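You operate a simulated robot arm through the tools that you are given. There is no shell and no other tool.

You are at the controls of a simulated robot arm. One attempt, no reset.

Task
Berth the red ship at berth 1 and lower crane 3's boom over it.
Fine: slide the ship in to the pier and drop both its latches over the bollards before the red handwheel brings the boom down; its containers stay aboard; leave the other controls.
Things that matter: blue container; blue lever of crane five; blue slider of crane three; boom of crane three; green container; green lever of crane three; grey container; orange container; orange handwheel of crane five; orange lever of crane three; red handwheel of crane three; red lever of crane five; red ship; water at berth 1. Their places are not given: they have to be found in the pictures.

The check looks at the end state, three seconds after you hand in, the way a careful person would. Anything else that was tipped, shoved, dropped, spilled or broken makes it a failure.

Robot
A 6-joint arm with a two-finger parallel gripper, fixed in place. Base frame: the origin is at the foot of the arm, x ahead of it, y to its left, z up; the work surface is at about z = 760. Units: mm, degrees, N and s.
Its first joint turns from -166.0 to 166.0 degrees. Payload 3.91 kg.
Tool frame: the origin (TCP) lies between the finger pads and is the grasp point; the fingertips stand 30 mm ahead of it; z points along the fingers, y is the line along which they close. The gripper opens to 110 mm. The fingers are 20 mm wide and 10 mm thick; the gripper's body (48 by 112 mm) begins 55 mm behind the TCP.
Orientation is told as [roll, pitch, yaw] about the base's x, y, z axes, in that order, counted from this pose: with the fingers straight down and closing along the base's y, the tool's x points along the base's -x, its y along +y and its z along -z.

Tools
- The arm moves only by the tool jog_arm. Its argument "motion" is a list that holds one entry, the list of rows, each a list of 7 numbers: the shift along the tool's x, y, z in mm, then the turn, a rotation vector about the tool's x, y, z in degrees, then the finger opening in mm, from 0 to 110. In form: [[[tx, ty, tz, ax, ay, az, hand], ...]]. A call has 1 to 20 rows; each row shifts and turns the commanded pose from where the row before left it, along the tool's axes as they then stand. Rows are played at 5 a second. More than 50 mm and 8.6 degrees between two rows, or a gripper value outside its range, and nothing of the call is played. A pose out of reach is approached as far as the arm can. The call stops where the force on the tool passes 40 N (or 10 N more than at its start, if that is more) or the arm is blocked; 0.2 s more then pass. Each finger travels about 108 mm/s and halts on what it meets, pressing with about 41 N; the grip force reading is that of the motor and also rises with nothing between the fingers. The clock runs only during rows and for 0.2 s after the last one: add rows that do not move to give the fingers time. It gives the time, the measured TCP pose, the force on the tool (base axes), the opening and the grip force at its end, in the units of the frame above (readings bear some noise), with the torque about the TCP (base axes, N m) and any sound that the robot's microphone picked up.
- Cameras (640 x 400 px; columns grow to the right, rows downward): "scene" is fixed at [391.3, 649.3, 1533.9]; the picture's right is [0.71, 0.71, 0.00], its down [-0.56, 0.56, -0.61] and it looks along [-0.43, 0.43, 0.79] (base axes); focal length 214 px, centre (320, 200). "wrist" rides on the gripper at [72, 17, -103] in the tool frame; the picture's right is [-0.23, 0.97, 0.00], its down [-0.76, -0.18, -0.62] and it looks along [-0.61, -0.14, 0.78] (tool axes); focal length 222 px, centre (320, 200).
- camera(camera): a new picture of that camera. No time passes.
- measure_at(camera, pixels): for up to 12 pixels [column, row] of the newest picture of that camera ("zoom" is the newest enlarged one), the place [x, y, z] in the base frame of the surface seen there, good to about 3 mm, but the place of the scene camera against the robot may be out by one fixed shift of up to 12 mm in any direction. No time passes.
- zoom(camera, box): a new picture of the part [left, top, right, bottom] of that camera's present view, enlarged. No time passes.
- close_job(): hands the job in; it is judged then, once.

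Unless the task says otherwise, let go and move clear before handing in.

The tools are called after ">>>" by a JSON object that holds its "op" and its "data". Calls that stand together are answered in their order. jog_arm: Moves the arm, as the interface text tells. Its arguments: {"type":"object","properties":{"motion":{"type":"array","items":{"type":"array","items":{"type":"array","items":{"type":"number"}}}}},"required":["motion"]} The other tools are called the same way: camera (camera) takes a picture; measure_at (camera, pixels) gives the place of the surface under pixels of a picture; zoom (camera, box) takes an enlarged picture of a part of a camera's view; close_job () hands the job in.

At the start:

```text
t: 0.0
tool_pos: [719.7, -215.1, 1077.6]
orientation: [-0.1, 0.0, 0.0]
contact_force: [-0.5, 0.8, 0.2]
moment: [0.01, 0.03, 0.03]
opening: 110.2
grasp_force: 0.2
```

scene: 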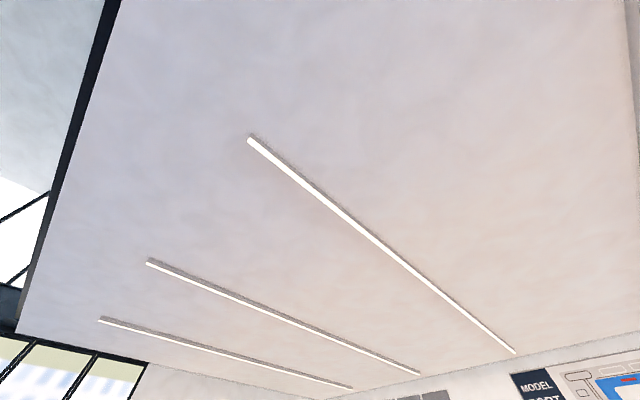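
wrist: 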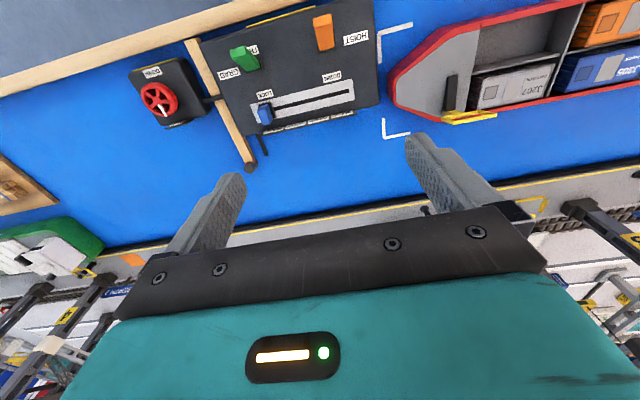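

The scene camera looks at the ceiling, so only the wrist view helps; it shows the red ship at upper right, a control panel and a red handwheel at (160,98). I'll take a closer look and measure key points.

>>> {"op": "zoom", "data": {"camera": "wrist", "box": [360, 0, 640, 175]}}

>>> {"op": "measure_at", "data": {"camera": "wrist", "pixels": [[160, 98], [238, 60], [322, 32], [264, 116], [395, 85], [450, 92], [470, 118], [383, 30], [385, 135], [250, 165], [190, 42], [420, 210]]}}

>>> {"op": "camera", "data": {"camera": "scene"}}

```text
2.29 times, centred on (500, 88) of wrist
```

zoom: 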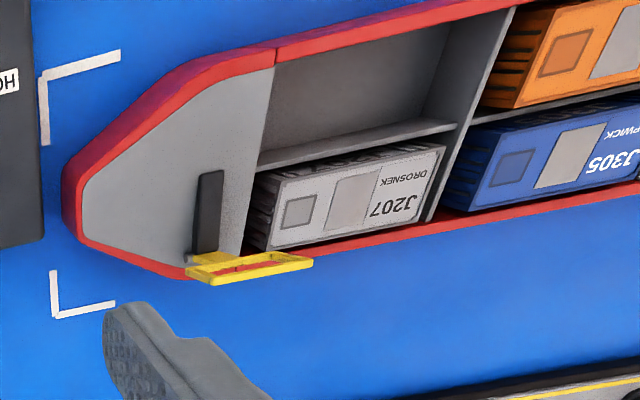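

```text
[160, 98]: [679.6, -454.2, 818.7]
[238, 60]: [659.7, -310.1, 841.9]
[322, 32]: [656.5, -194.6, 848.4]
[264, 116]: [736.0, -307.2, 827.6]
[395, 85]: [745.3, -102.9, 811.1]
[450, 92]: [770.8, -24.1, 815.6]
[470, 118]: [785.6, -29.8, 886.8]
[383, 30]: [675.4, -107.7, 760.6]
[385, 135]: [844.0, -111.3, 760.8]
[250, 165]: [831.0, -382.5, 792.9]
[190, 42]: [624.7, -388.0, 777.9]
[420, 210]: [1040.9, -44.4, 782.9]
```

```text
taken
```

scene: 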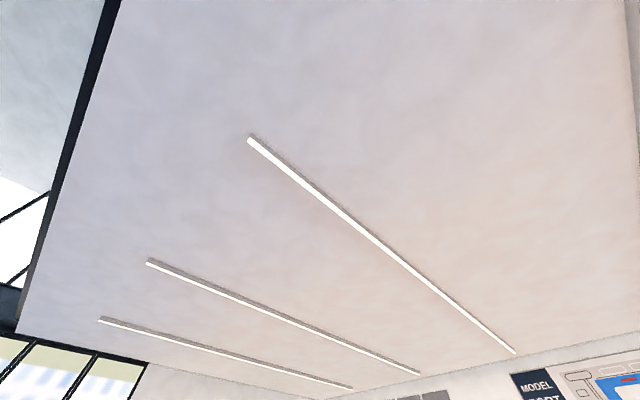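

The ship runs along +y from about y=-110, with white corner marks in front of its bow near (383,30) and (385,135). I'll move the arm back and to the left to see the whole ship and pier.

>>> {"op": "jog_arm", "data": {"motion": [[[40, 30, -10, 0, 0, 0, 110], [40, 40, -10, 0, 0, 0, 110], [40, 40, -10, 0, 0, 0, 110], [40, 40, -10, 0, 0, 0, 110], [40, 40, -10, 0, 0, 0, 110], [0, 45, 0, 0, 0, 0, 110], [0, 45, 0, 0, 0, 0, 110]]]}}

>>> {"op": "camera", "data": {"camera": "wrist"}}

```text
refused: row 1 steps farther than a row can; nothing moved
```

```text
taken
```

wrist: 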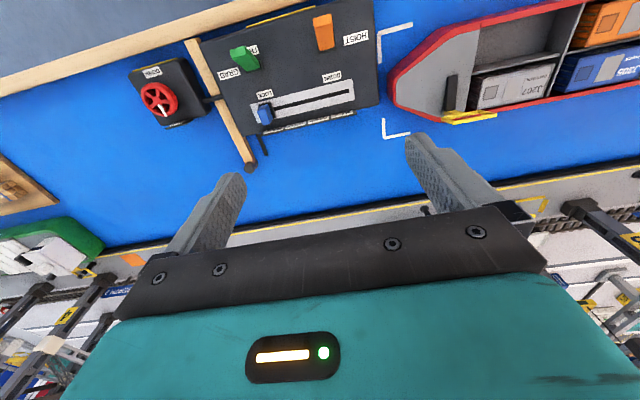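

The step was just over 50 mm and nothing moved; I'll retry with smaller rows.

>>> {"op": "jog_arm", "data": {"motion": [[[30, 30, -5, 0, 0, 0, 110], [30, 30, -5, 0, 0, 0, 110], [30, 30, -5, 0, 0, 0, 110], [30, 30, -5, 0, 0, 0, 110], [30, 30, -5, 0, 0, 0, 110], [30, 30, -5, 0, 0, 0, 110], [30, 30, -5, 0, 0, 0, 110], [0, 45, 0, 0, 0, 0, 110], [0, 45, 0, 0, 0, 0, 110], [0, 0, 0, 0, 0, 0, 110]]]}}

>>> {"op": "camera", "data": {"camera": "wrist"}}

```text
t: 2.2
tool_pos: [509.0, 85.2, 1110.2]
orientation: [-0.1, -0.1, -0.2]
contact_force: [0.4, 0.6, 0.7]
moment: [-0.01, 0.0, 0.0]
opening: 110.2
grasp_force: 0.0
```

```text
taken
```

wrist: 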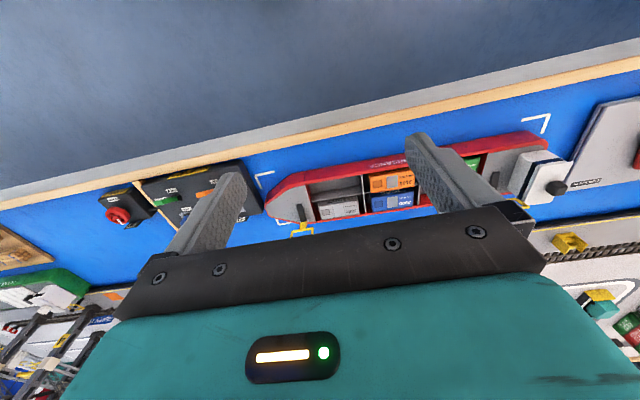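

The ship spans about (265,200) to (550,160), with the fingers hiding part of it. I'll move forward to about x=740 and y=110 for a clean top view with the ship in the upper part of the picture.

>>> {"op": "jog_arm", "data": {"motion": [[[-45, 0, 0, 0, 0, 0, 110], [-45, 0, 0, 0, 0, 0, 110], [-45, 0, 0, 0, 0, 0, 110], [-45, 0, 0, 0, 0, 0, 110], [-45, 0, 0, 0, 0, 0, 110], [0, 0, 0, 0, 0, 0, 110]]]}}

>>> {"op": "camera", "data": {"camera": "wrist"}}

```text
t: 3.6
tool_pos: [734.9, 86.4, 1110.5]
orientation: [-0.1, -0.1, 0.0]
contact_force: [-0.1, 0.4, 0.1]
moment: [0.03, 0.0, -0.02]
opening: 110.0
grasp_force: 0.0
```

```text
taken
```

wrist: 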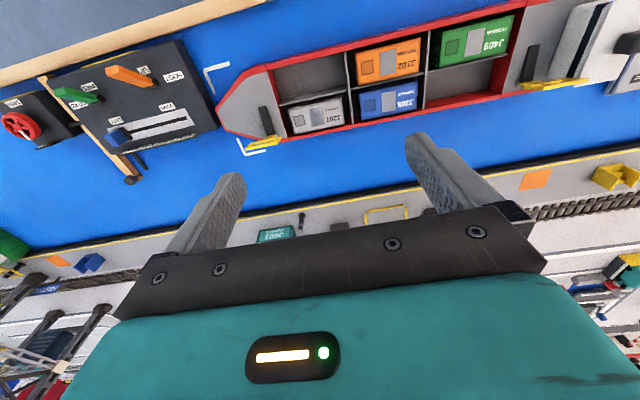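

>>> {"op": "zoom", "data": {"camera": "wrist", "box": [200, 0, 420, 160]}}

>>> {"op": "zoom", "data": {"camera": "wrist", "box": [420, 0, 640, 220]}}

>>> {"op": "zoom", "data": {"camera": "wrist", "box": [200, 150, 500, 250]}}

>>> {"op": "measure_at", "data": {"camera": "wrist", "pixels": [[218, 100], [275, 143], [265, 120], [243, 150], [525, 60], [580, 82], [300, 220], [385, 213], [340, 225], [535, 180], [610, 175], [300, 165]]}}

```text
2.50 times, centred on (310, 80) of wrist
```

zoom: 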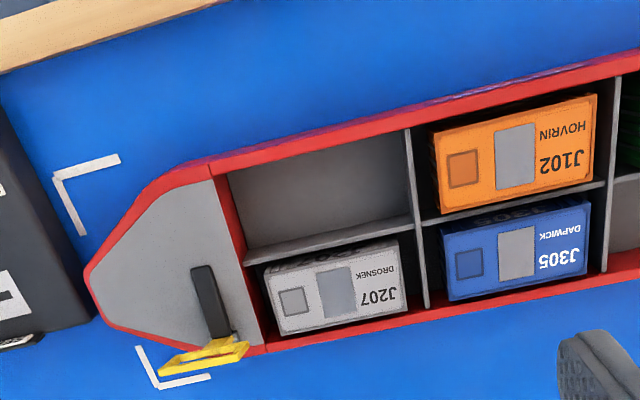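

```text
1.82 times, centred on (530, 110) of wrist
```

zoom: 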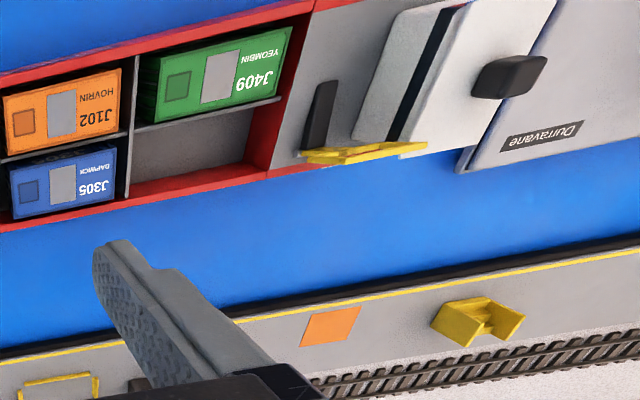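

```text
2.13 times, centred on (350, 200) of wrist
```

zoom: 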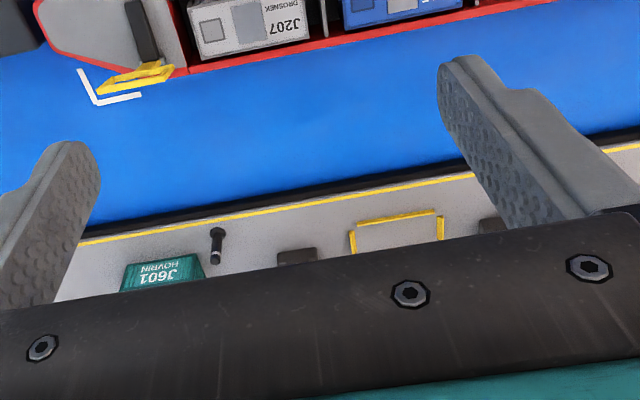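

```text
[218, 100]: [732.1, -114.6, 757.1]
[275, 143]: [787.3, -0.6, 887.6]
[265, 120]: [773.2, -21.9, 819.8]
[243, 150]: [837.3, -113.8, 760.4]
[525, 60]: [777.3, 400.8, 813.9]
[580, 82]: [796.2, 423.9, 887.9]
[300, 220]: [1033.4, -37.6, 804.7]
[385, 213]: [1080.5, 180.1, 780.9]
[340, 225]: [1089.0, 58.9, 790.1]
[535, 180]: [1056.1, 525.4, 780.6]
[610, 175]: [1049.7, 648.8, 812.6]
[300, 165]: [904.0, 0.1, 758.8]
```

The pier edge is at about x=970–1000 with black bollards near (217,245) in the zoom (y≈-37, x≈1033). I'll tilt the hand outward to see the pier beyond, staying high.

>>> {"op": "jog_arm", "data": {"motion": [[[20, 20, -10, 0, -8, 0, 110], [20, 20, -10, 0, -8, 0, 110], [20, 20, -10, 0, -8, 0, 110], [20, 20, -10, 0, -8, 0, 110], [20, 20, -10, 0, -8, 0, 110], [0, 0, 0, 0, 0, 0, 110]]]}}

>>> {"op": "camera", "data": {"camera": "wrist"}}

```text
t: 5.0
tool_pos: [626.9, 185.9, 1131.1]
orientation: [-0.1, -40.1, 0.1]
contact_force: [0.5, 0.5, 0.3]
moment: [-0.02, 0.02, -0.01]
opening: 110.1
grasp_force: 0.1
```

```text
taken
```

wrist: 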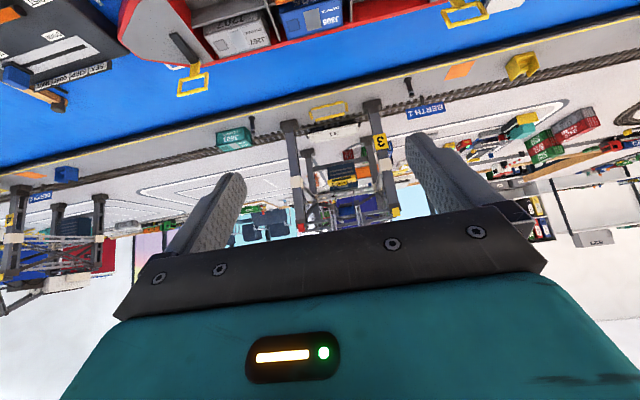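

Now the pier shows "BERTH 1" at (425,108), bollards at (252,125) and (408,85), and crane 3 between them. I'll zoom and measure these.

>>> {"op": "zoom", "data": {"camera": "wrist", "box": [140, 0, 340, 160]}}

>>> {"op": "zoom", "data": {"camera": "wrist", "box": [380, 0, 580, 130]}}

>>> {"op": "zoom", "data": {"camera": "wrist", "box": [240, 90, 440, 240]}}

>>> {"op": "measure_at", "data": {"camera": "wrist", "pixels": [[251, 121], [254, 131], [408, 80], [408, 92], [185, 45], [205, 72], [179, 95], [193, 94], [460, 22], [326, 103], [343, 108], [122, 50]]}}

```text
2.50 times, centred on (240, 80) of wrist
```

zoom: 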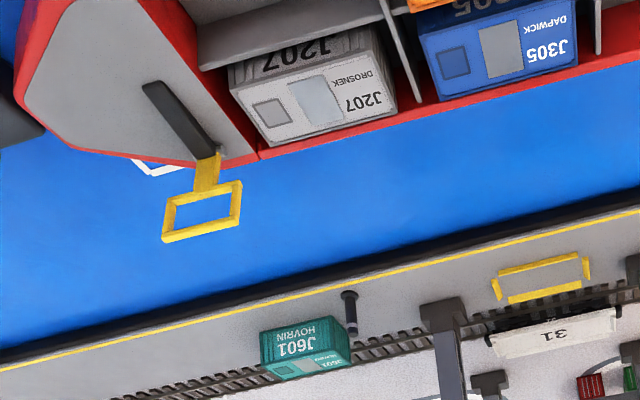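

```text
3.08 times, centred on (480, 65) of wrist
```

zoom: 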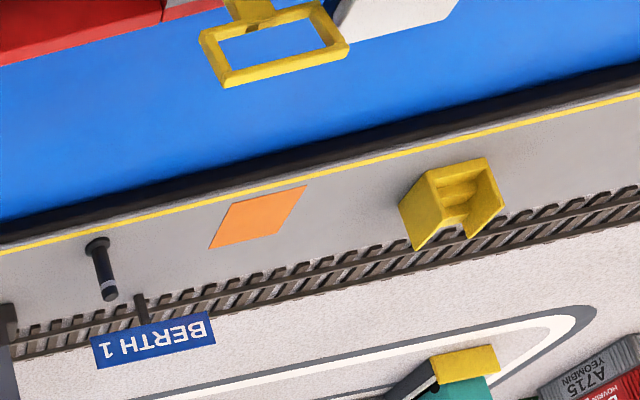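

```text
2.67 times, centred on (340, 165) of wrist
```

zoom: 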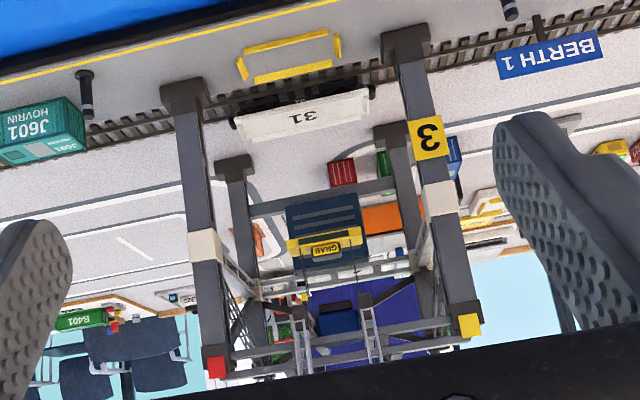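

```text
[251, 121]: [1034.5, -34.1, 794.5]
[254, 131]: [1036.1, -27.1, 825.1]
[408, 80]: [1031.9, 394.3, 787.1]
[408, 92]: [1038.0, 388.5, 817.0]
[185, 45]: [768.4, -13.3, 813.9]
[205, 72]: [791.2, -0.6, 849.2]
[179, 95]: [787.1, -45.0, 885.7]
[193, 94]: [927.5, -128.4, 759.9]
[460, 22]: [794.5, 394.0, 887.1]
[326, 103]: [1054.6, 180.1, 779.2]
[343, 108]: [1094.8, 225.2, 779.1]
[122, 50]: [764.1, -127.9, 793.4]
```

Bollards are at about (1036,-30) and (1036,392), tops near z=825; the latch loops stand upright at x≈790. I need a view of the stern and the thing beside it, so I'll move left with less tilt.

>>> {"op": "jog_arm", "data": {"motion": [[[0, 40, 0, 0, 4, 0, 110], [0, 40, 0, 0, 4, 0, 110], [0, 40, 0, 0, 4, 0, 110], [0, 40, 0, 0, 4, 0, 110], [0, 40, 0, 0, 4, 0, 110], [0, 0, 0, 0, 0, 0, 110]]]}}

>>> {"op": "camera", "data": {"camera": "wrist"}}

>>> {"op": "zoom", "data": {"camera": "wrist", "box": [320, 0, 640, 200]}}

```text
t: 6.4
tool_pos: [627.9, 385.1, 1129.8]
orientation: [-0.1, -20.0, 0.0]
contact_force: [-0.5, 0.1, -0.9]
moment: [-0.02, 0.02, -0.01]
opening: 109.7
grasp_force: 0.1
```

```text
taken
```

wrist: 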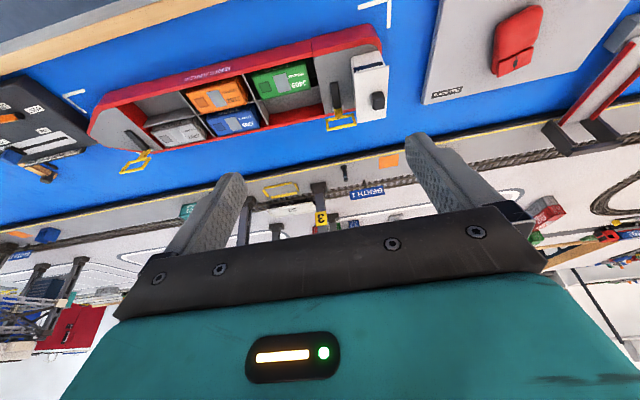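

```text
2.00 times, centred on (480, 100) of wrist
```

zoom: 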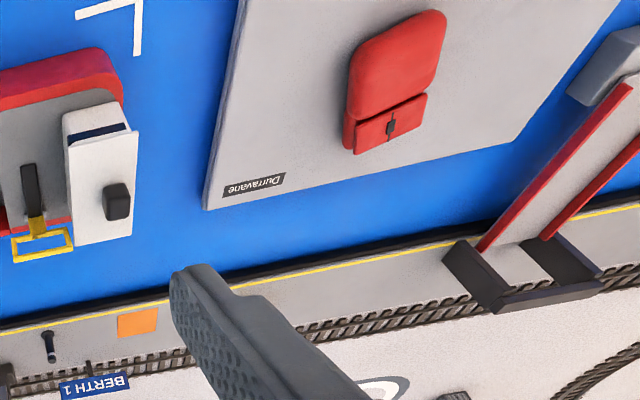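

The ship's stern carries a white deckhouse at (370,85) with a dark funnel; Durravane's corner is at (425,100). I'll measure the hull outline, deckhouse, Durravane's edge and the pier edge.

>>> {"op": "measure_at", "data": {"camera": "wrist", "pixels": [[133, 88], [300, 43], [374, 30], [380, 45], [136, 148], [320, 107], [386, 62], [385, 117], [377, 100], [424, 104], [440, 10], [340, 153]]}}

>>> {"op": "measure_at", "data": {"camera": "wrist", "pixels": [[340, 145], [340, 142], [340, 160], [331, 118], [353, 115], [330, 131], [355, 124], [123, 160], [148, 151], [122, 173], [148, 163], [222, 69]]}}

>>> {"op": "zoom", "data": {"camera": "wrist", "box": [80, 40, 400, 190]}}

```text
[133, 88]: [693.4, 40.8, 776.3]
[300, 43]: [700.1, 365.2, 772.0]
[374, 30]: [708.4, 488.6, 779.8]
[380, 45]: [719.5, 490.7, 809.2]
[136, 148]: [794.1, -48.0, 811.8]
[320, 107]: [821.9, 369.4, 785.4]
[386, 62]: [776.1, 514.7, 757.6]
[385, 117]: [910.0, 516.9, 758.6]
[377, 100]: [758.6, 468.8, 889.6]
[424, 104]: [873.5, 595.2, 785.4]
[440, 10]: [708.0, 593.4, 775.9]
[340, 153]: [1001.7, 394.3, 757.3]
```

```text
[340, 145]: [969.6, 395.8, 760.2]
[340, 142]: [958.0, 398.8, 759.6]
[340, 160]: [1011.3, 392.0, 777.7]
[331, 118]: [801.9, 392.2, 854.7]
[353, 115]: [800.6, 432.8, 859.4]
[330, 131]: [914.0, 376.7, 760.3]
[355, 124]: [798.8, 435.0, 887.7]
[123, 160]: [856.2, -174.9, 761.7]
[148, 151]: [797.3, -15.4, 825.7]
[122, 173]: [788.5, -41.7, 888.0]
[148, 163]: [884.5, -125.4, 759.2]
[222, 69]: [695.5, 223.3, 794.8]
```

```text
2.00 times, centred on (240, 115) of wrist
```

zoom: 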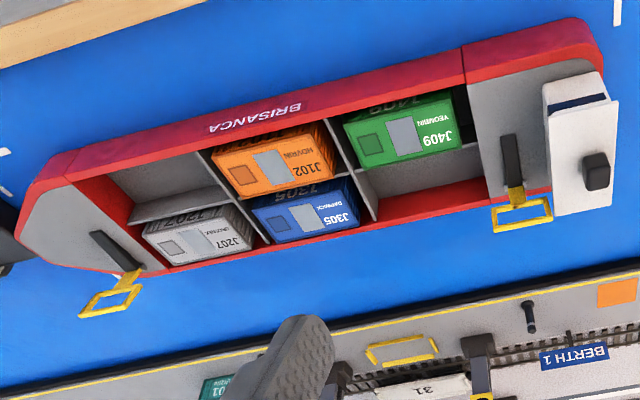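

The ship (hull x≈695–800) is turned about 1.2°, and the latches at y≈-21 and 414 need comparing with bollards at y≈-30 and 392. I'll move in closer over the bow latch for accurate numbers.

>>> {"op": "jog_arm", "data": {"motion": [[[-5, -40, 12.5, 0, 0, 0, 110], [-5, -40, 12.5, 0, 0, 0, 110], [-5, -40, 12.5, 0, 0, 0, 110], [-5, -40, 12.5, 0, 0, 0, 110], [-5, -40, 12.5, 0, 0, 0, 110], [-5, -40, 12.5, 0, 0, 0, 110], [-5, -40, 12.5, 0, 0, 0, 110], [-5, -40, 12.5, 0, 0, 0, 110], [-5, -40, 12.5, 0, 0, 0, 110], [-5, -40, 12.5, 0, 0, 0, 110], [0, 0, 0, 0, 0, 0, 110]]]}}

>>> {"op": "camera", "data": {"camera": "wrist"}}

>>> {"op": "zoom", "data": {"camera": "wrist", "box": [160, 0, 480, 200]}}

```text
t: 8.8
tool_pos: [717.2, -16.3, 1031.0]
orientation: [-0.1, -20.1, 0.0]
contact_force: [0.5, 0.2, 0.6]
moment: [0.0, -0.02, -0.01]
opening: 110.0
grasp_force: 0.1
```

```text
taken
```

wrist: 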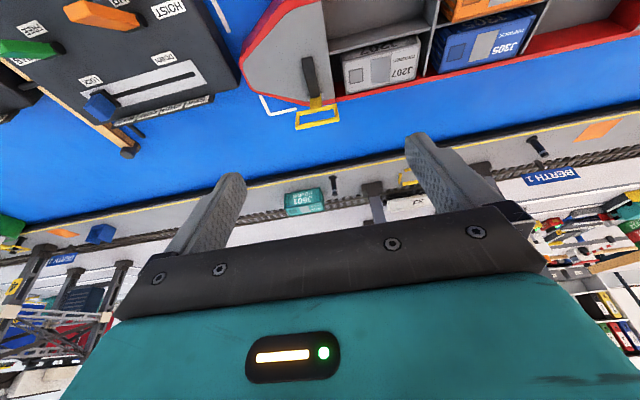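

```text
2.00 times, centred on (320, 100) of wrist
```

zoom: 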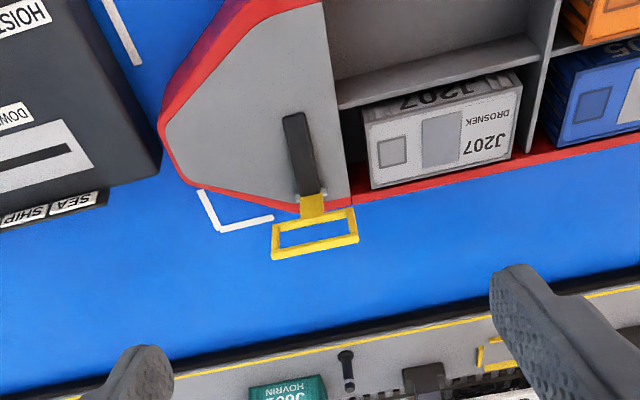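

Measuring the bow latch's parts and the near bollard in this closer view.

>>> {"op": "measure_at", "data": {"camera": "zoom", "pixels": [[292, 118], [302, 155], [312, 190], [313, 203], [278, 226], [354, 212], [275, 256], [356, 238], [316, 250], [318, 217], [346, 356], [349, 386]]}}

>>> {"op": "measure_at", "data": {"camera": "zoom", "pixels": [[274, 233], [358, 222], [343, 170], [240, 150], [325, 207], [200, 300], [200, 340], [200, 370], [600, 290], [600, 275], [340, 356], [353, 356]]}}

```text
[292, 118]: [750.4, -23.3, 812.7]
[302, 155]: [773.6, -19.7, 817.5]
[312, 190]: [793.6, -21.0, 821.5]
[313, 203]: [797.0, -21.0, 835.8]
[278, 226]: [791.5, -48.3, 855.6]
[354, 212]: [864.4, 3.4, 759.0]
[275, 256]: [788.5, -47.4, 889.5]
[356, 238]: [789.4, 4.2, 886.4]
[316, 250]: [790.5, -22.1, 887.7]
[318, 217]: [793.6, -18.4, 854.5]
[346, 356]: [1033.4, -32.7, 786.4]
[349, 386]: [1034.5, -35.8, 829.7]
```

```text
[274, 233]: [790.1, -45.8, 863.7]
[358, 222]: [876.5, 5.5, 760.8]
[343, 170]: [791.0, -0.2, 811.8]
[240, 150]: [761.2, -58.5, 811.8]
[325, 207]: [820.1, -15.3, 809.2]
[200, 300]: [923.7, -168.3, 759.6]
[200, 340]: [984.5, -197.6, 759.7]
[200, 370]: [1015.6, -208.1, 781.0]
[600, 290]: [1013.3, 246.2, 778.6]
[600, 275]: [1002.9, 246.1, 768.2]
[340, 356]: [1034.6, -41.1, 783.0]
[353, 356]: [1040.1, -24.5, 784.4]
```

Bow latch centre is y≈-21 with hinge near (796,-21,820); its bollard is at (1035,-33). Next I'll look at the stern latch the same way.

>>> {"op": "jog_arm", "data": {"motion": [[[0, 43, 0, 0, 0, 0, 110], [0, 43, 0, 0, 0, 0, 110], [0, 43, 0, 0, 0, 0, 110], [0, 43, 0, 0, 0, 0, 110], [0, 43, 0, 0, 0, 0, 110], [0, 43, 0, 0, 0, 0, 110], [0, 43, 0, 0, 0, 0, 110], [0, 43, 0, 0, 0, 0, 110], [0, 43, 0, 0, 0, 0, 110], [0, 43, 0, 0, 0, 0, 110], [0, 0, 0, 0, 0, 0, 110]]]}}

>>> {"op": "camera", "data": {"camera": "wrist"}}

>>> {"op": "zoom", "data": {"camera": "wrist", "box": [160, 0, 480, 200]}}

```text
t: 11.2
tool_pos: [715.7, 415.0, 1030.2]
orientation: [-0.1, -20.0, 0.0]
contact_force: [0.2, 0.0, 0.6]
moment: [0.02, 0.0, -0.02]
opening: 110.1
grasp_force: 0.0
```

```text
taken
```

wrist: 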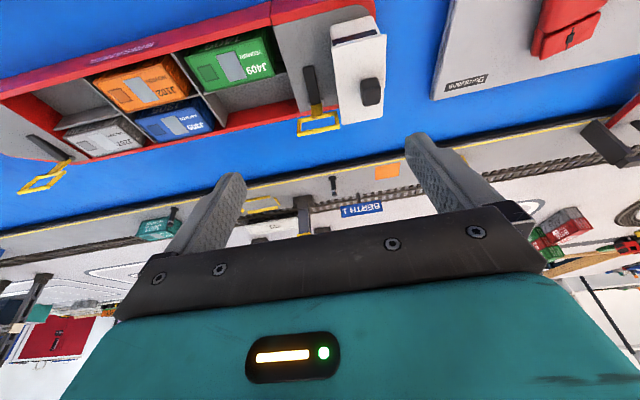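

```text
2.00 times, centred on (320, 100) of wrist
```

zoom: 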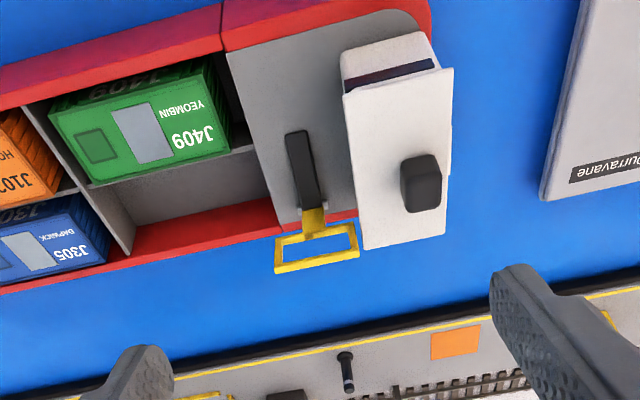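

>>> {"op": "measure_at", "data": {"camera": "zoom", "pixels": [[296, 138], [303, 170], [312, 204], [314, 218], [278, 268], [357, 256], [317, 263], [345, 357], [349, 385], [339, 357], [352, 357], [330, 170]]}}

>>> {"op": "measure_at", "data": {"camera": "zoom", "pixels": [[380, 70], [363, 246], [443, 232], [452, 75], [345, 95], [420, 160], [420, 205], [100, 380], [470, 312], [470, 300], [545, 195], [433, 50]]}}

```text
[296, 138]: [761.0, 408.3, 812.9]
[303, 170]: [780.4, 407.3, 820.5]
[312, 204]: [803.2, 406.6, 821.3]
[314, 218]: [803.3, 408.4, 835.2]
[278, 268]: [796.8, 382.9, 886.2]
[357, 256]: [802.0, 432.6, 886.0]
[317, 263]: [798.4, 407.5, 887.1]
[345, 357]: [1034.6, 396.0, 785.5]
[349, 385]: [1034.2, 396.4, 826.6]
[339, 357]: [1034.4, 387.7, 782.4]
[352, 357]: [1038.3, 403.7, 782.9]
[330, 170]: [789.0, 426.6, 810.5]
```

```text
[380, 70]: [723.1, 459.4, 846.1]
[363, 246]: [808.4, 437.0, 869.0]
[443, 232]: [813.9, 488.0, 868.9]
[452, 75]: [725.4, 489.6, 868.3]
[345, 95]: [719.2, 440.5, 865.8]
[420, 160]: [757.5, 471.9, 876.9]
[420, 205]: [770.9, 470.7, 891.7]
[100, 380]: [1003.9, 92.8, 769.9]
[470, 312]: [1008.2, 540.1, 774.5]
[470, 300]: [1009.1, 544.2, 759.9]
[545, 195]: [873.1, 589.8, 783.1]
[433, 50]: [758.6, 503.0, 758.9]
```

Both latches sit about 12 mm to the left (+y) of their bollards (stern: 408 vs 396; bow: -21 vs -33), so I'll push the ship along +x from its near side, then nudge it -12 in y. First I'll move to (640,190) and check the water on the near side.

>>> {"op": "jog_arm", "data": {"motion": [[[11.9, -37.5, -4.33, 0, 0, 0, 110], [11.9, -37.5, -4.33, 0, 0, 0, 110], [11.9, -37.5, -4.33, 0, 0, 0, 110], [11.9, -37.5, -4.33, 0, 0, 0, 110], [11.9, -37.5, -4.33, 0, 0, 0, 110], [11.9, -37.5, -4.33, 0, 0, 0, 110], [0, 0, 0, 0, 0, 0, 110]]]}}

>>> {"op": "camera", "data": {"camera": "wrist"}}

```text
t: 12.8
tool_pos: [641.5, 189.1, 1031.6]
orientation: [-0.1, -20.1, 0.0]
contact_force: [-0.6, 0.3, 0.1]
moment: [0.01, -0.01, -0.01]
opening: 109.9
grasp_force: 0.1
```

```text
taken
```

wrist: 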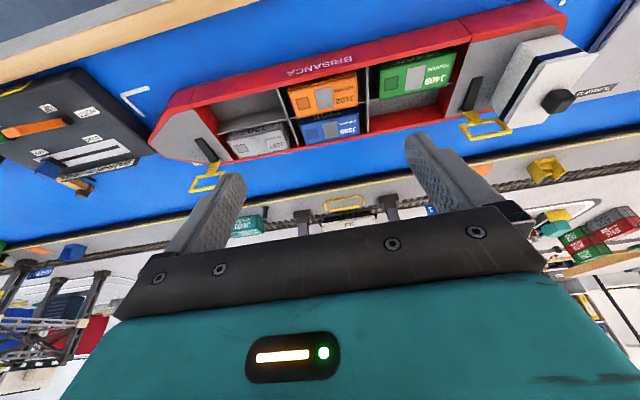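

>>> {"op": "measure_at", "data": {"camera": "wrist", "pixels": [[180, 50], [190, 25], [270, 5], [320, 58], [320, 66], [320, 78], [300, 90], [425, 65], [150, 135], [160, 160], [562, 20], [330, 145]]}}

>>> {"op": "zoom", "data": {"camera": "wrist", "box": [60, 50, 300, 200]}}

```text
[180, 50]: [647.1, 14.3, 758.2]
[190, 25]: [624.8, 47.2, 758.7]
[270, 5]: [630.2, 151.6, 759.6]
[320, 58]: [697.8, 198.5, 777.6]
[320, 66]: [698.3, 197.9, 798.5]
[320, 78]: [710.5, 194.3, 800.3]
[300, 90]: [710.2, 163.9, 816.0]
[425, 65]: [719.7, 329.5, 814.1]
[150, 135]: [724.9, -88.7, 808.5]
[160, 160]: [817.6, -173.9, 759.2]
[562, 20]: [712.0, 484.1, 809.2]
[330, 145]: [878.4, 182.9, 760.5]
```

```text
2.67 times, centred on (180, 125) of wrist
```

zoom: 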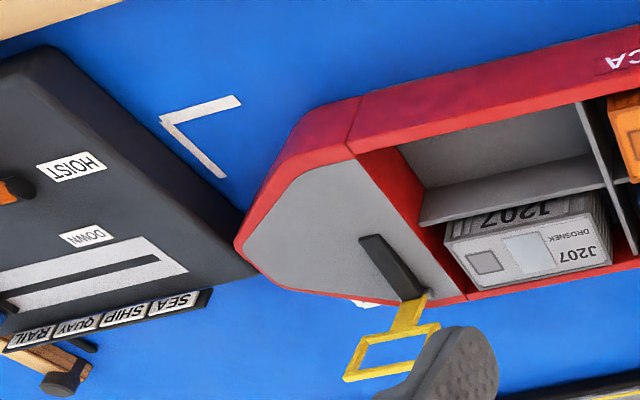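

Near-side water is clear back to x≈625, and container tops are only z≈815. Checking the bow tip's gap to the control panel corner at zoom (258,272).

>>> {"op": "measure_at", "data": {"camera": "zoom", "pixels": [[240, 262], [225, 270], [237, 240], [210, 290], [246, 238], [255, 282], [205, 300], [150, 180], [60, 375]]}}

```text
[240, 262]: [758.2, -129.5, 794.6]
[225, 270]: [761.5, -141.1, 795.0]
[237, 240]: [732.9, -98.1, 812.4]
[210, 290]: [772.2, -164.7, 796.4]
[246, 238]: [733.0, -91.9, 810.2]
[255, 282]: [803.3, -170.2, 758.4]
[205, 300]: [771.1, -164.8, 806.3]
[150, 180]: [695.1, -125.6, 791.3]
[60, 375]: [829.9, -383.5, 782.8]
```

Panel edge is at y≈-129 and the bow tip at about -105, so there's clearance. I'll descend on the near side, fingers spread, to z≈803 at y≈195.

>>> {"op": "jog_arm", "data": {"motion": [[[15.6, 1.2, 42.9, 0, 0, 0, 110], [15.6, 1.2, 42.9, 0, 0, 0, 110], [15.6, 1.2, 42.9, 0, 0, 0, 110], [15.6, 1.2, 42.9, 0, 0, 0, 110], [15.6, 1.2, 42.9, 0, 0, 0, 110], [0, 0, 0, 0, 0, 0, 110], [0, 0, 0, 0, 0, 0, 110]]]}}

>>> {"op": "camera", "data": {"camera": "wrist"}}

```text
t: 14.4
tool_pos: [642.0, 195.2, 802.5]
orientation: [-0.1, -20.1, 0.0]
contact_force: [-0.6, 0.0, -0.4]
moment: [0.0, -0.06, 0.01]
opening: 109.9
grasp_force: 0.0
```

```text
taken
```

wrist: 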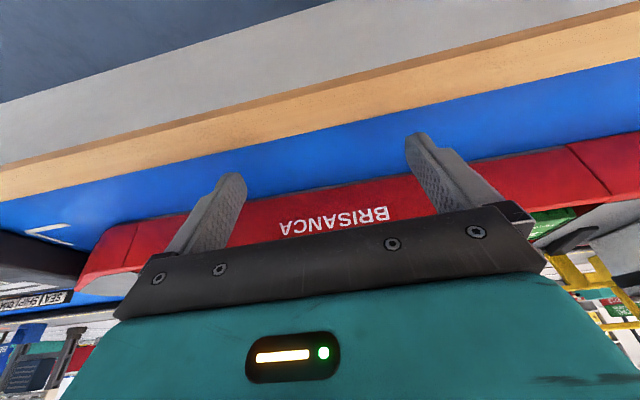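

Fingers sit either side of the ship's name, low beside the hull. I'll advance gently toward contact and a short first push.

>>> {"op": "jog_arm", "data": {"motion": [[[-4.7, 0, 1.71, 0, 0, 0, 110], [-4.7, 0, 1.71, 0, 0, 0, 110], [-4.7, 0, 1.71, 0, 0, 0, 110], [-4.7, 0, 1.71, 0, 0, 0, 110], [-4.7, 0, 1.71, 0, 0, 0, 110], [-4.7, 0, 1.71, 0, 0, 0, 110], [-3.76, 0, 1.37, 0, 0, 0, 110], [-3.76, 0, 1.37, 0, 0, 0, 110], [-3.76, 0, 1.37, 0, 0, 0, 110], [-3.76, 0, 1.37, 0, 0, 0, 110]]]}}

>>> {"op": "camera", "data": {"camera": "wrist"}}

```text
t: 16.6
tool_pos: [687.2, 195.2, 802.5]
orientation: [-0.2, -20.1, 0.2]
contact_force: [-4.9, 0.3, 2.2]
moment: [0.1, 0.1, 0.29]
opening: 110.0
grasp_force: 0.1
```

```text
taken
```

wrist: 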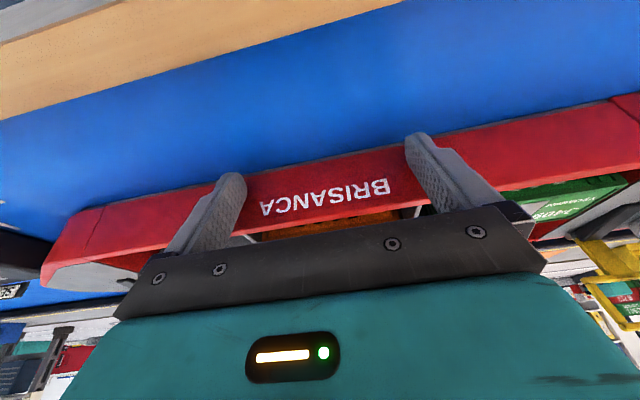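

The push force is about 5 N and the ship slides. I'll continue 72 mm.

>>> {"op": "jog_arm", "data": {"motion": [[[-5.64, 0, 2.05, 0, 0, 0, 110], [-5.64, 0, 2.05, 0, 0, 0, 110], [-5.64, 0, 2.05, 0, 0, 0, 110], [-5.64, 0, 2.05, 0, 0, 0, 110], [-5.64, 0, 2.05, 0, 0, 0, 110], [-5.64, 0, 2.05, 0, 0, 0, 110], [-5.64, 0, 2.05, 0, 0, 0, 110], [-5.64, 0, 2.05, 0, 0, 0, 110], [-5.64, 0, 2.05, 0, 0, 0, 110], [-5.64, 0, 2.05, 0, 0, 0, 110], [-5.64, 0, 2.05, 0, 0, 0, 110], [-5.64, 0, 2.05, 0, 0, 0, 110]]]}}

>>> {"op": "camera", "data": {"camera": "wrist"}}

```text
t: 19.2
tool_pos: [759.7, 195.1, 803.4]
orientation: [-0.1, -20.1, 0.0]
contact_force: [-5.9, -0.8, 2.9]
moment: [0.08, 0.09, 0.11]
opening: 109.9
grasp_force: 0.0
```

```text
taken
```

wrist: 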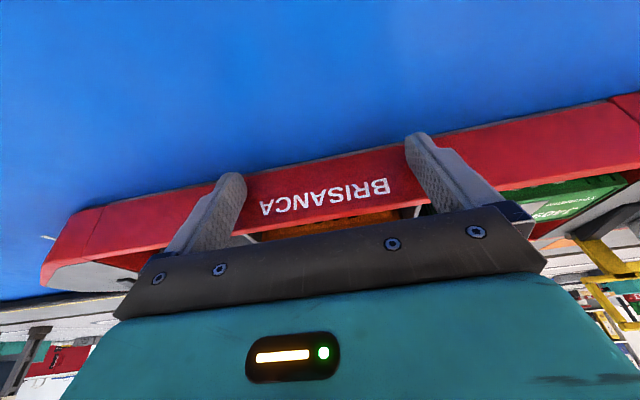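

The ship follows squarely. I'll push another 72 mm, stopping short of the pier.

>>> {"op": "jog_arm", "data": {"motion": [[[-5.64, 0, 2.05, 0, 0, 0, 110], [-5.64, 0, 2.05, 0, 0, 0, 110], [-5.64, 0, 2.05, 0, 0, 0, 110], [-5.64, 0, 2.05, 0, 0, 0, 110], [-5.64, 0, 2.05, 0, 0, 0, 110], [-5.64, 0, 2.05, 0, 0, 0, 110], [-5.64, 0, 2.05, 0, 0, 0, 110], [-5.64, 0, 2.05, 0, 0, 0, 110], [-5.64, 0, 2.05, 0, 0, 0, 110], [-5.64, 0, 2.05, 0, 0, 0, 110], [-5.64, 0, 2.05, 0, 0, 0, 110], [-5.64, 0, 2.05, 0, 0, 0, 110]]]}}

>>> {"op": "camera", "data": {"camera": "wrist"}}

```text
t: 21.8
tool_pos: [830.5, 195.2, 802.3]
orientation: [-0.1, -20.1, 0.1]
contact_force: [-3.3, 0.5, -0.8]
moment: [0.01, 0.07, 0.21]
opening: 109.7
grasp_force: 0.0
```

```text
taken
```

wrist: 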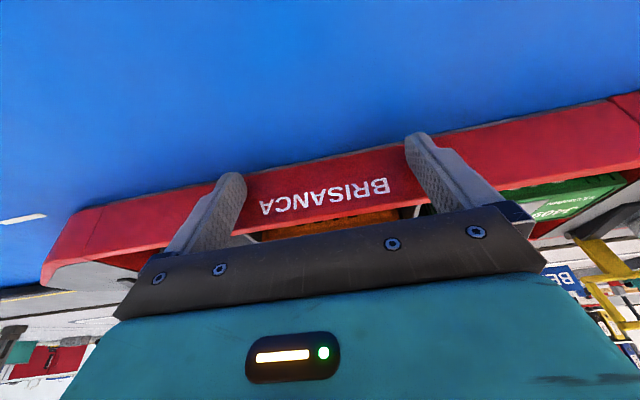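

Now I'll back off, rise and look at where latches and bollards stand relative to each other.

>>> {"op": "jog_arm", "data": {"motion": [[[37.6, 0, -13.7, 0, 0, 0, 110], [-13.7, 0, -37.6, 0, 0, 0, 110], [-13.7, 0, -37.6, 0, 0, 0, 110], [-13.7, 0, -37.6, 0, 0, 0, 110], [-13.7, 0, -37.6, 0, 0, 0, 110], [-13.7, 0, -37.6, 0, 0, 0, 110], [-13.7, 40, 0, 0, 0, 0, 110], [-13.7, 40, 0, 0, 0, 0, 110], [-13.7, 40, 0, 0, 0, 0, 110], [0, 40, 0, 0, 0, 0, 110], [0, 40, 0, 0, 0, 0, 110], [0, 0, 0, 0, 0, 0, 110]]]}}

>>> {"op": "camera", "data": {"camera": "wrist"}}

>>> {"op": "zoom", "data": {"camera": "wrist", "box": [200, 0, 500, 200]}}

```text
t: 24.4
tool_pos: [829.9, 395.4, 1016.4]
orientation: [0.0, -20.1, 0.1]
contact_force: [-0.2, 0.1, -0.1]
moment: [0.03, 0.05, 0.0]
opening: 110.0
grasp_force: 0.1
```

```text
taken
```

wrist: 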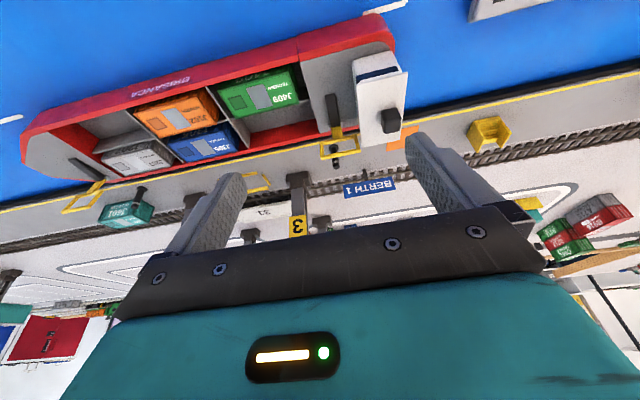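

```text
2.00 times, centred on (350, 100) of wrist
```

zoom: 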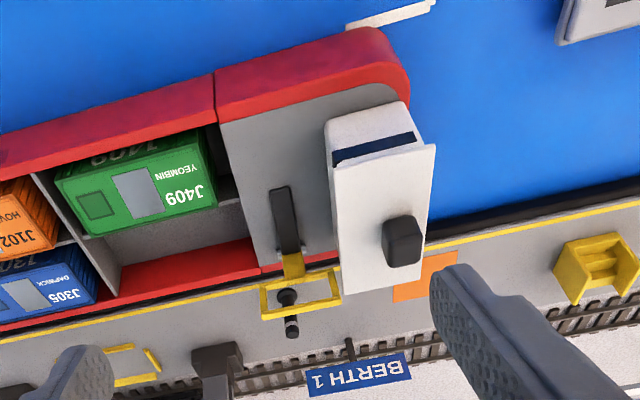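

The ship is nearly at the pier. Measuring stern latch, bollard, hull ends and bow latch.

>>> {"op": "measure_at", "data": {"camera": "zoom", "pixels": [[290, 240], [291, 258], [262, 315], [338, 303], [300, 309], [291, 335], [287, 296], [278, 195], [398, 70], [400, 90], [430, 290], [200, 313]]}}

>>> {"op": "measure_at", "data": {"camera": "wrist", "pixels": [[68, 158], [97, 181], [66, 211], [98, 190], [92, 180], [30, 132], [44, 118], [230, 65], [92, 100], [142, 193], [470, 93], [470, 98]]}}

>>> {"op": "zoom", "data": {"camera": "wrist", "box": [0, 80, 200, 240]}}

```text
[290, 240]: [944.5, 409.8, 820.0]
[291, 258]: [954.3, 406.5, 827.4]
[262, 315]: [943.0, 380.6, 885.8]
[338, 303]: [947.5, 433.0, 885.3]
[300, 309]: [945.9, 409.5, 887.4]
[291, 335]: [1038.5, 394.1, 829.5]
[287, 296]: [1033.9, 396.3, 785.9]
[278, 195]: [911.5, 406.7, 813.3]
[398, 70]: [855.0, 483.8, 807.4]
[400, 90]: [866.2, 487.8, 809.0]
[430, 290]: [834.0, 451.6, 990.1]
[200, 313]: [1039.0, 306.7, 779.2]
```

```text
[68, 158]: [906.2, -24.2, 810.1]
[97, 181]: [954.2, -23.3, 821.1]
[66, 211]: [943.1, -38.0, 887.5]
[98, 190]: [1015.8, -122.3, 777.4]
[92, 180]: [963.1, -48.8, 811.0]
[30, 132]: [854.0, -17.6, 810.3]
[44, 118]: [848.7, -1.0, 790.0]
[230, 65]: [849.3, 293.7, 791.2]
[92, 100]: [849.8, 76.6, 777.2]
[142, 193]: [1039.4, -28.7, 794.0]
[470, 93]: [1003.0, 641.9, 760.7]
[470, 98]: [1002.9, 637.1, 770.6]
```

```text
2.50 times, centred on (100, 160) of wrist
```

zoom: 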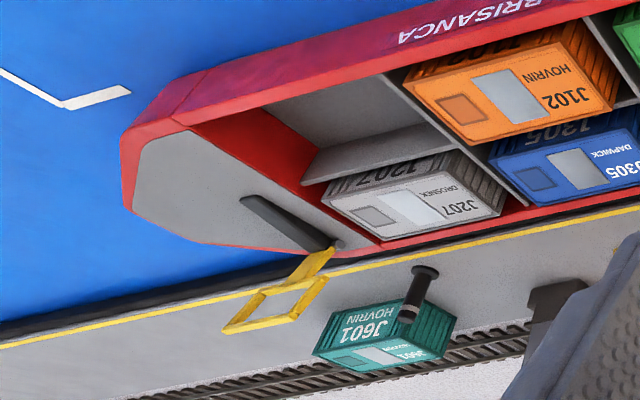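

The ship is now square (near side x≈849 both ends), latches at y≈408 and -23 versus bollards 396 and -33, so about -11 in y remains. The empty near-side bow cell gives a good inside wall to push toward -y; I'll measure that cell.

>>> {"op": "measure_at", "data": {"camera": "zoom", "pixels": [[185, 132], [230, 150], [270, 165], [300, 187], [305, 175], [400, 140], [345, 130], [310, 105], [380, 78], [410, 110], [345, 245], [260, 140]]}}

```text
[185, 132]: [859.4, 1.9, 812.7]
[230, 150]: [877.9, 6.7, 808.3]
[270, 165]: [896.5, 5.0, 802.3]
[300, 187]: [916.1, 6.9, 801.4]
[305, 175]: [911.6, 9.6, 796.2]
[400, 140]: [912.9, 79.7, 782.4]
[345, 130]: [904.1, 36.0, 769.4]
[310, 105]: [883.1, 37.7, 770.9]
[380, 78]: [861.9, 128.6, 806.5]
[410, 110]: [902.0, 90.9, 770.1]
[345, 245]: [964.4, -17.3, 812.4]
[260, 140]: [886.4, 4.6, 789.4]
```

The cell spans x≈860–908, y≈6–100, floor z≈770. I'll level the hand, close the fingers and go above the cell at (885,50).

>>> {"op": "jog_arm", "data": {"motion": [[[0, -40, 0, 0, 6.7, 0, 60], [0, -40, 0, 0, 6.7, 0, 20], [0, -40, 0, 0, 6.7, 0, 0], [-11, -45, 0, 0, 0, 0, 0], [-11, -45, 0, 0, 0, 0, 0], [-11, -45, 0, 0, 0, 0, 0], [-11, -45, 0, 0, 0, 0, 0], [-11, -45, 0, 0, 0, 0, 0], [0, 0, 40, 0, 0, 0, 0], [0, 0, 40, 0, 0, 0, 0], [0, 0, 40, 0, 0, 0, 0], [0, 0, 0, 0, 0, 0, 0]]]}}

>>> {"op": "camera", "data": {"camera": "wrist"}}

```text
t: 27.0
tool_pos: [883.6, 51.3, 897.6]
orientation: [-0.1, 0.0, -0.1]
contact_force: [0.2, -0.1, 0.4]
moment: [-0.01, 0.01, 0.01]
opening: 0.0
grasp_force: 37.1
```

```text
taken
```

wrist: 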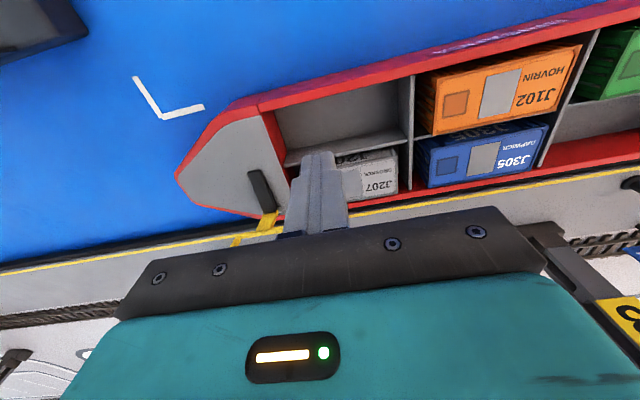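

Fingers are closed above the cell. Verifying the cell's walls from here before lowering.

>>> {"op": "measure_at", "data": {"camera": "wrist", "pixels": [[335, 115], [270, 120], [277, 140], [268, 115], [290, 162], [345, 150], [407, 85], [407, 130], [335, 96], [395, 130]]}}

```text
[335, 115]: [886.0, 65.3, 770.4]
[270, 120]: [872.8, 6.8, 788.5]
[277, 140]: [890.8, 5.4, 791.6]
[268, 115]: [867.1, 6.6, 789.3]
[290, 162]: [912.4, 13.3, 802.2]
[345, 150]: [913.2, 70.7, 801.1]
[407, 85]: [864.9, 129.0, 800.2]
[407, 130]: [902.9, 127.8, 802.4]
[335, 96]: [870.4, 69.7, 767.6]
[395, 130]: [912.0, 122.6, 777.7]
```

Cell confirmed (x 862–911, y 6–127). Lowering fingertips to z≈780 and moving to near contact with the bow bulkhead.

>>> {"op": "jog_arm", "data": {"motion": [[[0, 0, 30, 0, 0, 0, 0], [0, 0, 30, 0, 0, 0, 0], [0, 0, 28, 0, 0, 0, 0], [0, -10, 0, 0, 0, 0, 0], [0, -10, 0, 0, 0, 0, 0], [0, -5, 0, 0, 0, 0, 0], [0, -4, 0, 0, 0, 0, 0], [0, -2, 0, 0, 0, 0, 0], [0, -2, 0, 0, 0, 0, 0], [0, -2, 0, 0, 0, 0, 0]]]}}

```text
t: 29.2
tool_pos: [883.0, 15.3, 809.9]
orientation: [-0.1, 0.0, -0.1]
contact_force: [-3.4, 11.0, 13.5]
moment: [-1.21, -1.07, 0.62]
opening: 0.2
grasp_force: 37.8
```

There's an unexpected upward force of 13 N; the torque suggests contact near the latch loop (about +70 in x, -50 in y, +50 in z). I'll look before continuing.

>>> {"op": "camera", "data": {"camera": "wrist"}}

>>> {"op": "zoom", "data": {"camera": "wrist", "box": [160, 60, 480, 260]}}

```text
taken
```

wrist: 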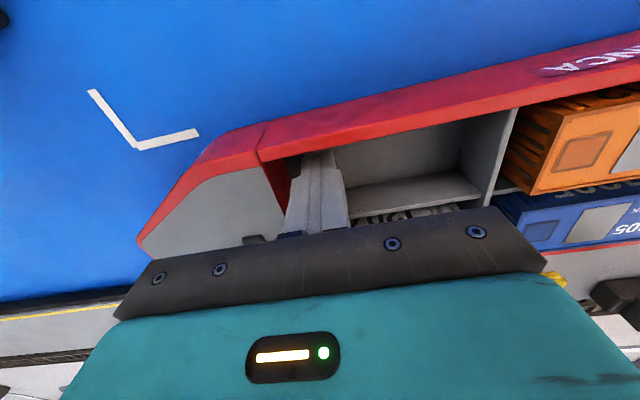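

```text
2.00 times, centred on (320, 160) of wrist
```

zoom: 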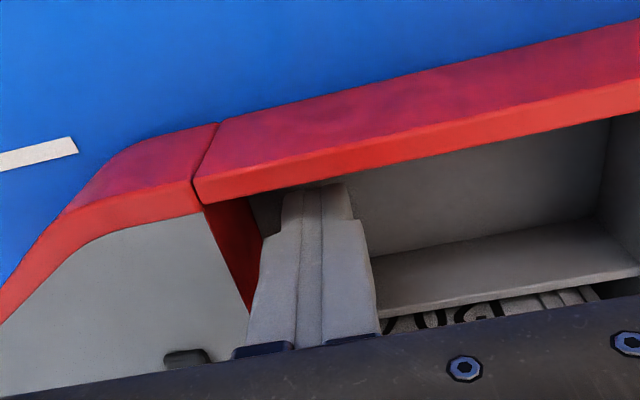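

I'll retreat the way I came (y+, then up) and inspect the latch.

>>> {"op": "jog_arm", "data": {"motion": [[[0, 5, 0, 0, 0, 0, 0], [0, 10, 0, 0, 0, 0, 0], [0, 15, 0, 0, 0, 0, 0], [0, 0, 30, 0, 0, 0, 0]]]}}

```text
t: 30.1
tool_pos: [882.2, 46.0, 800.3]
orientation: [0.1, -0.3, 0.0]
contact_force: [-5.7, -0.5, 13.3]
moment: [0.0, 0.27, 0.07]
opening: 0.0
grasp_force: 37.3
stopped in row 4: the force on the tool passed its limit at 51 N (the readings are from after the stop); the commanded pose is now the measured one
```

I used the wrong z sign and pressed the cell floor, which stopped safely at z=800. Now raising (negative tool z).

>>> {"op": "jog_arm", "data": {"motion": [[[0, 0, -30, 0, 0, 0, 0], [0, 0, -40, 0, 0, 0, 0], [0, 0, -40, 0, 0, 0, 0], [40, 0, -40, 0, 0, 0, 0], [30, 0, -30, 0, 0, 0, 0], [0, 0, 0, 0, 0, 0, 0]]]}}

>>> {"op": "camera", "data": {"camera": "wrist"}}

>>> {"op": "zoom", "data": {"camera": "wrist", "box": [140, 60, 460, 260]}}

```text
refused: row 4 steps farther than a row can; nothing moved
```

```text
taken
```

wrist: 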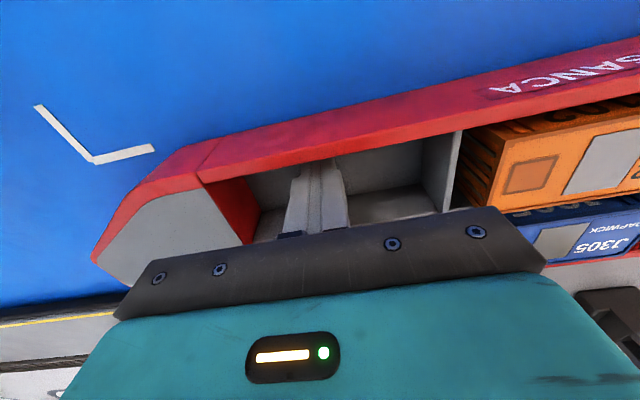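

```text
2.00 times, centred on (300, 160) of wrist
```

zoom: 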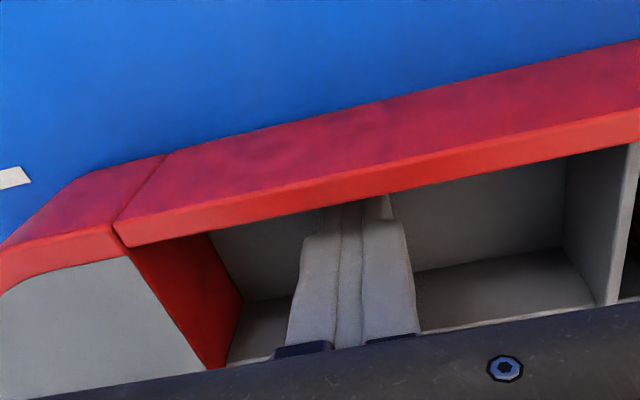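

Row 4 exceeded 50 mm; retrying with smaller rows.

>>> {"op": "jog_arm", "data": {"motion": [[[0, 0, -30, 0, 0, 0, 0], [0, 0, -40, 0, 0, 0, 0], [0, 0, -40, 0, 0, 0, 0], [30, 0, -35, 0, 0, 0, 0], [30, 0, -35, 0, 0, 0, 0], [0, 0, 0, 0, 0, 0, 0]]]}}

>>> {"op": "camera", "data": {"camera": "wrist"}}

>>> {"op": "zoom", "data": {"camera": "wrist", "box": [140, 60, 460, 260]}}

```text
t: 31.6
tool_pos: [823.8, 44.7, 976.6]
orientation: [0.0, -0.2, -0.1]
contact_force: [1.0, 0.2, 0.7]
moment: [-0.01, -0.01, 0.01]
opening: 0.1
grasp_force: 37.8
```

```text
taken
```

wrist: 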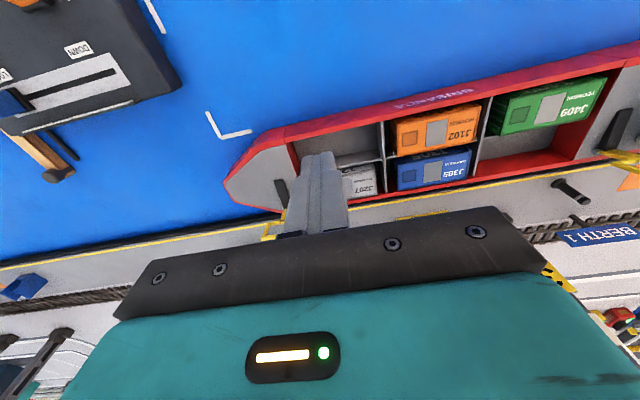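

```text
2.00 times, centred on (300, 160) of wrist
```

zoom: 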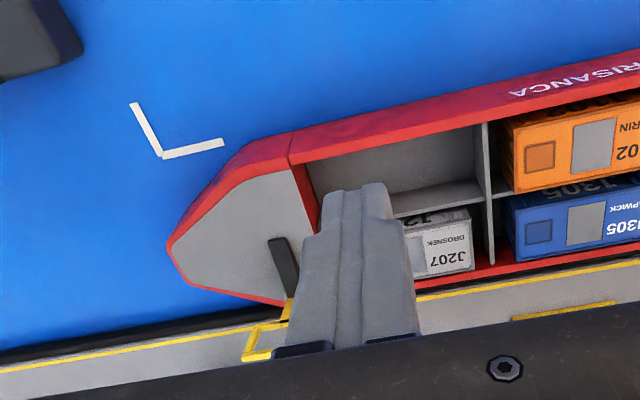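

The bow latch still appears upright at (265,230). I'll tilt and step back to view it properly.

>>> {"op": "jog_arm", "data": {"motion": [[[15, -20, -15, 0, -7, 0, 60], [15, -20, -15, 0, -7, 0, 110], [15, -20, -15, 0, -7, 0, 110], [0, 0, 0, 0, 0, 0, 110]]]}}

>>> {"op": "camera", "data": {"camera": "wrist"}}

>>> {"op": "zoom", "data": {"camera": "wrist", "box": [200, 0, 500, 200]}}

```text
t: 32.5
tool_pos: [773.5, -15.7, 1016.8]
orientation: [0.0, -21.4, 0.0]
contact_force: [0.9, -0.5, 0.2]
moment: [-0.02, 0.0, -0.01]
opening: 110.1
grasp_force: 0.0
```

```text
taken
```

wrist: 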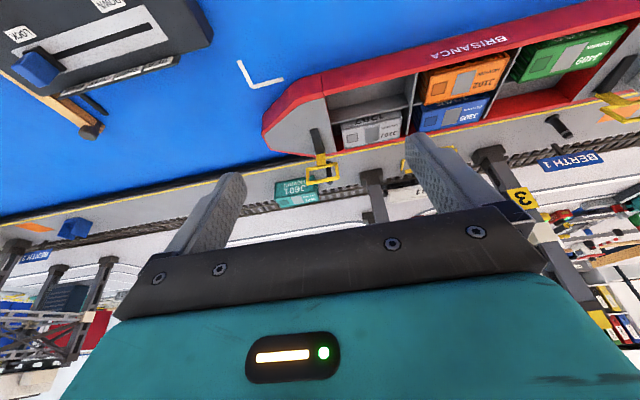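

```text
2.00 times, centred on (350, 100) of wrist
```

zoom: 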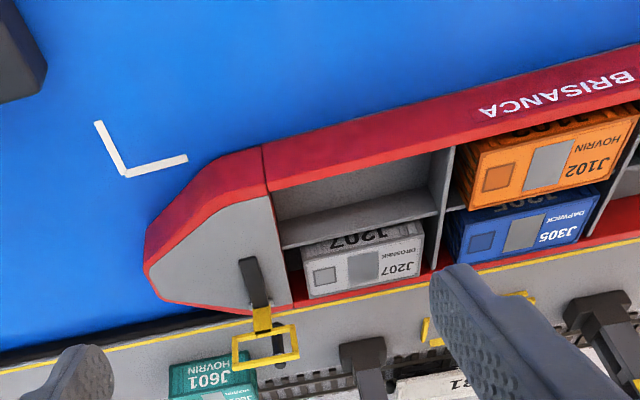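

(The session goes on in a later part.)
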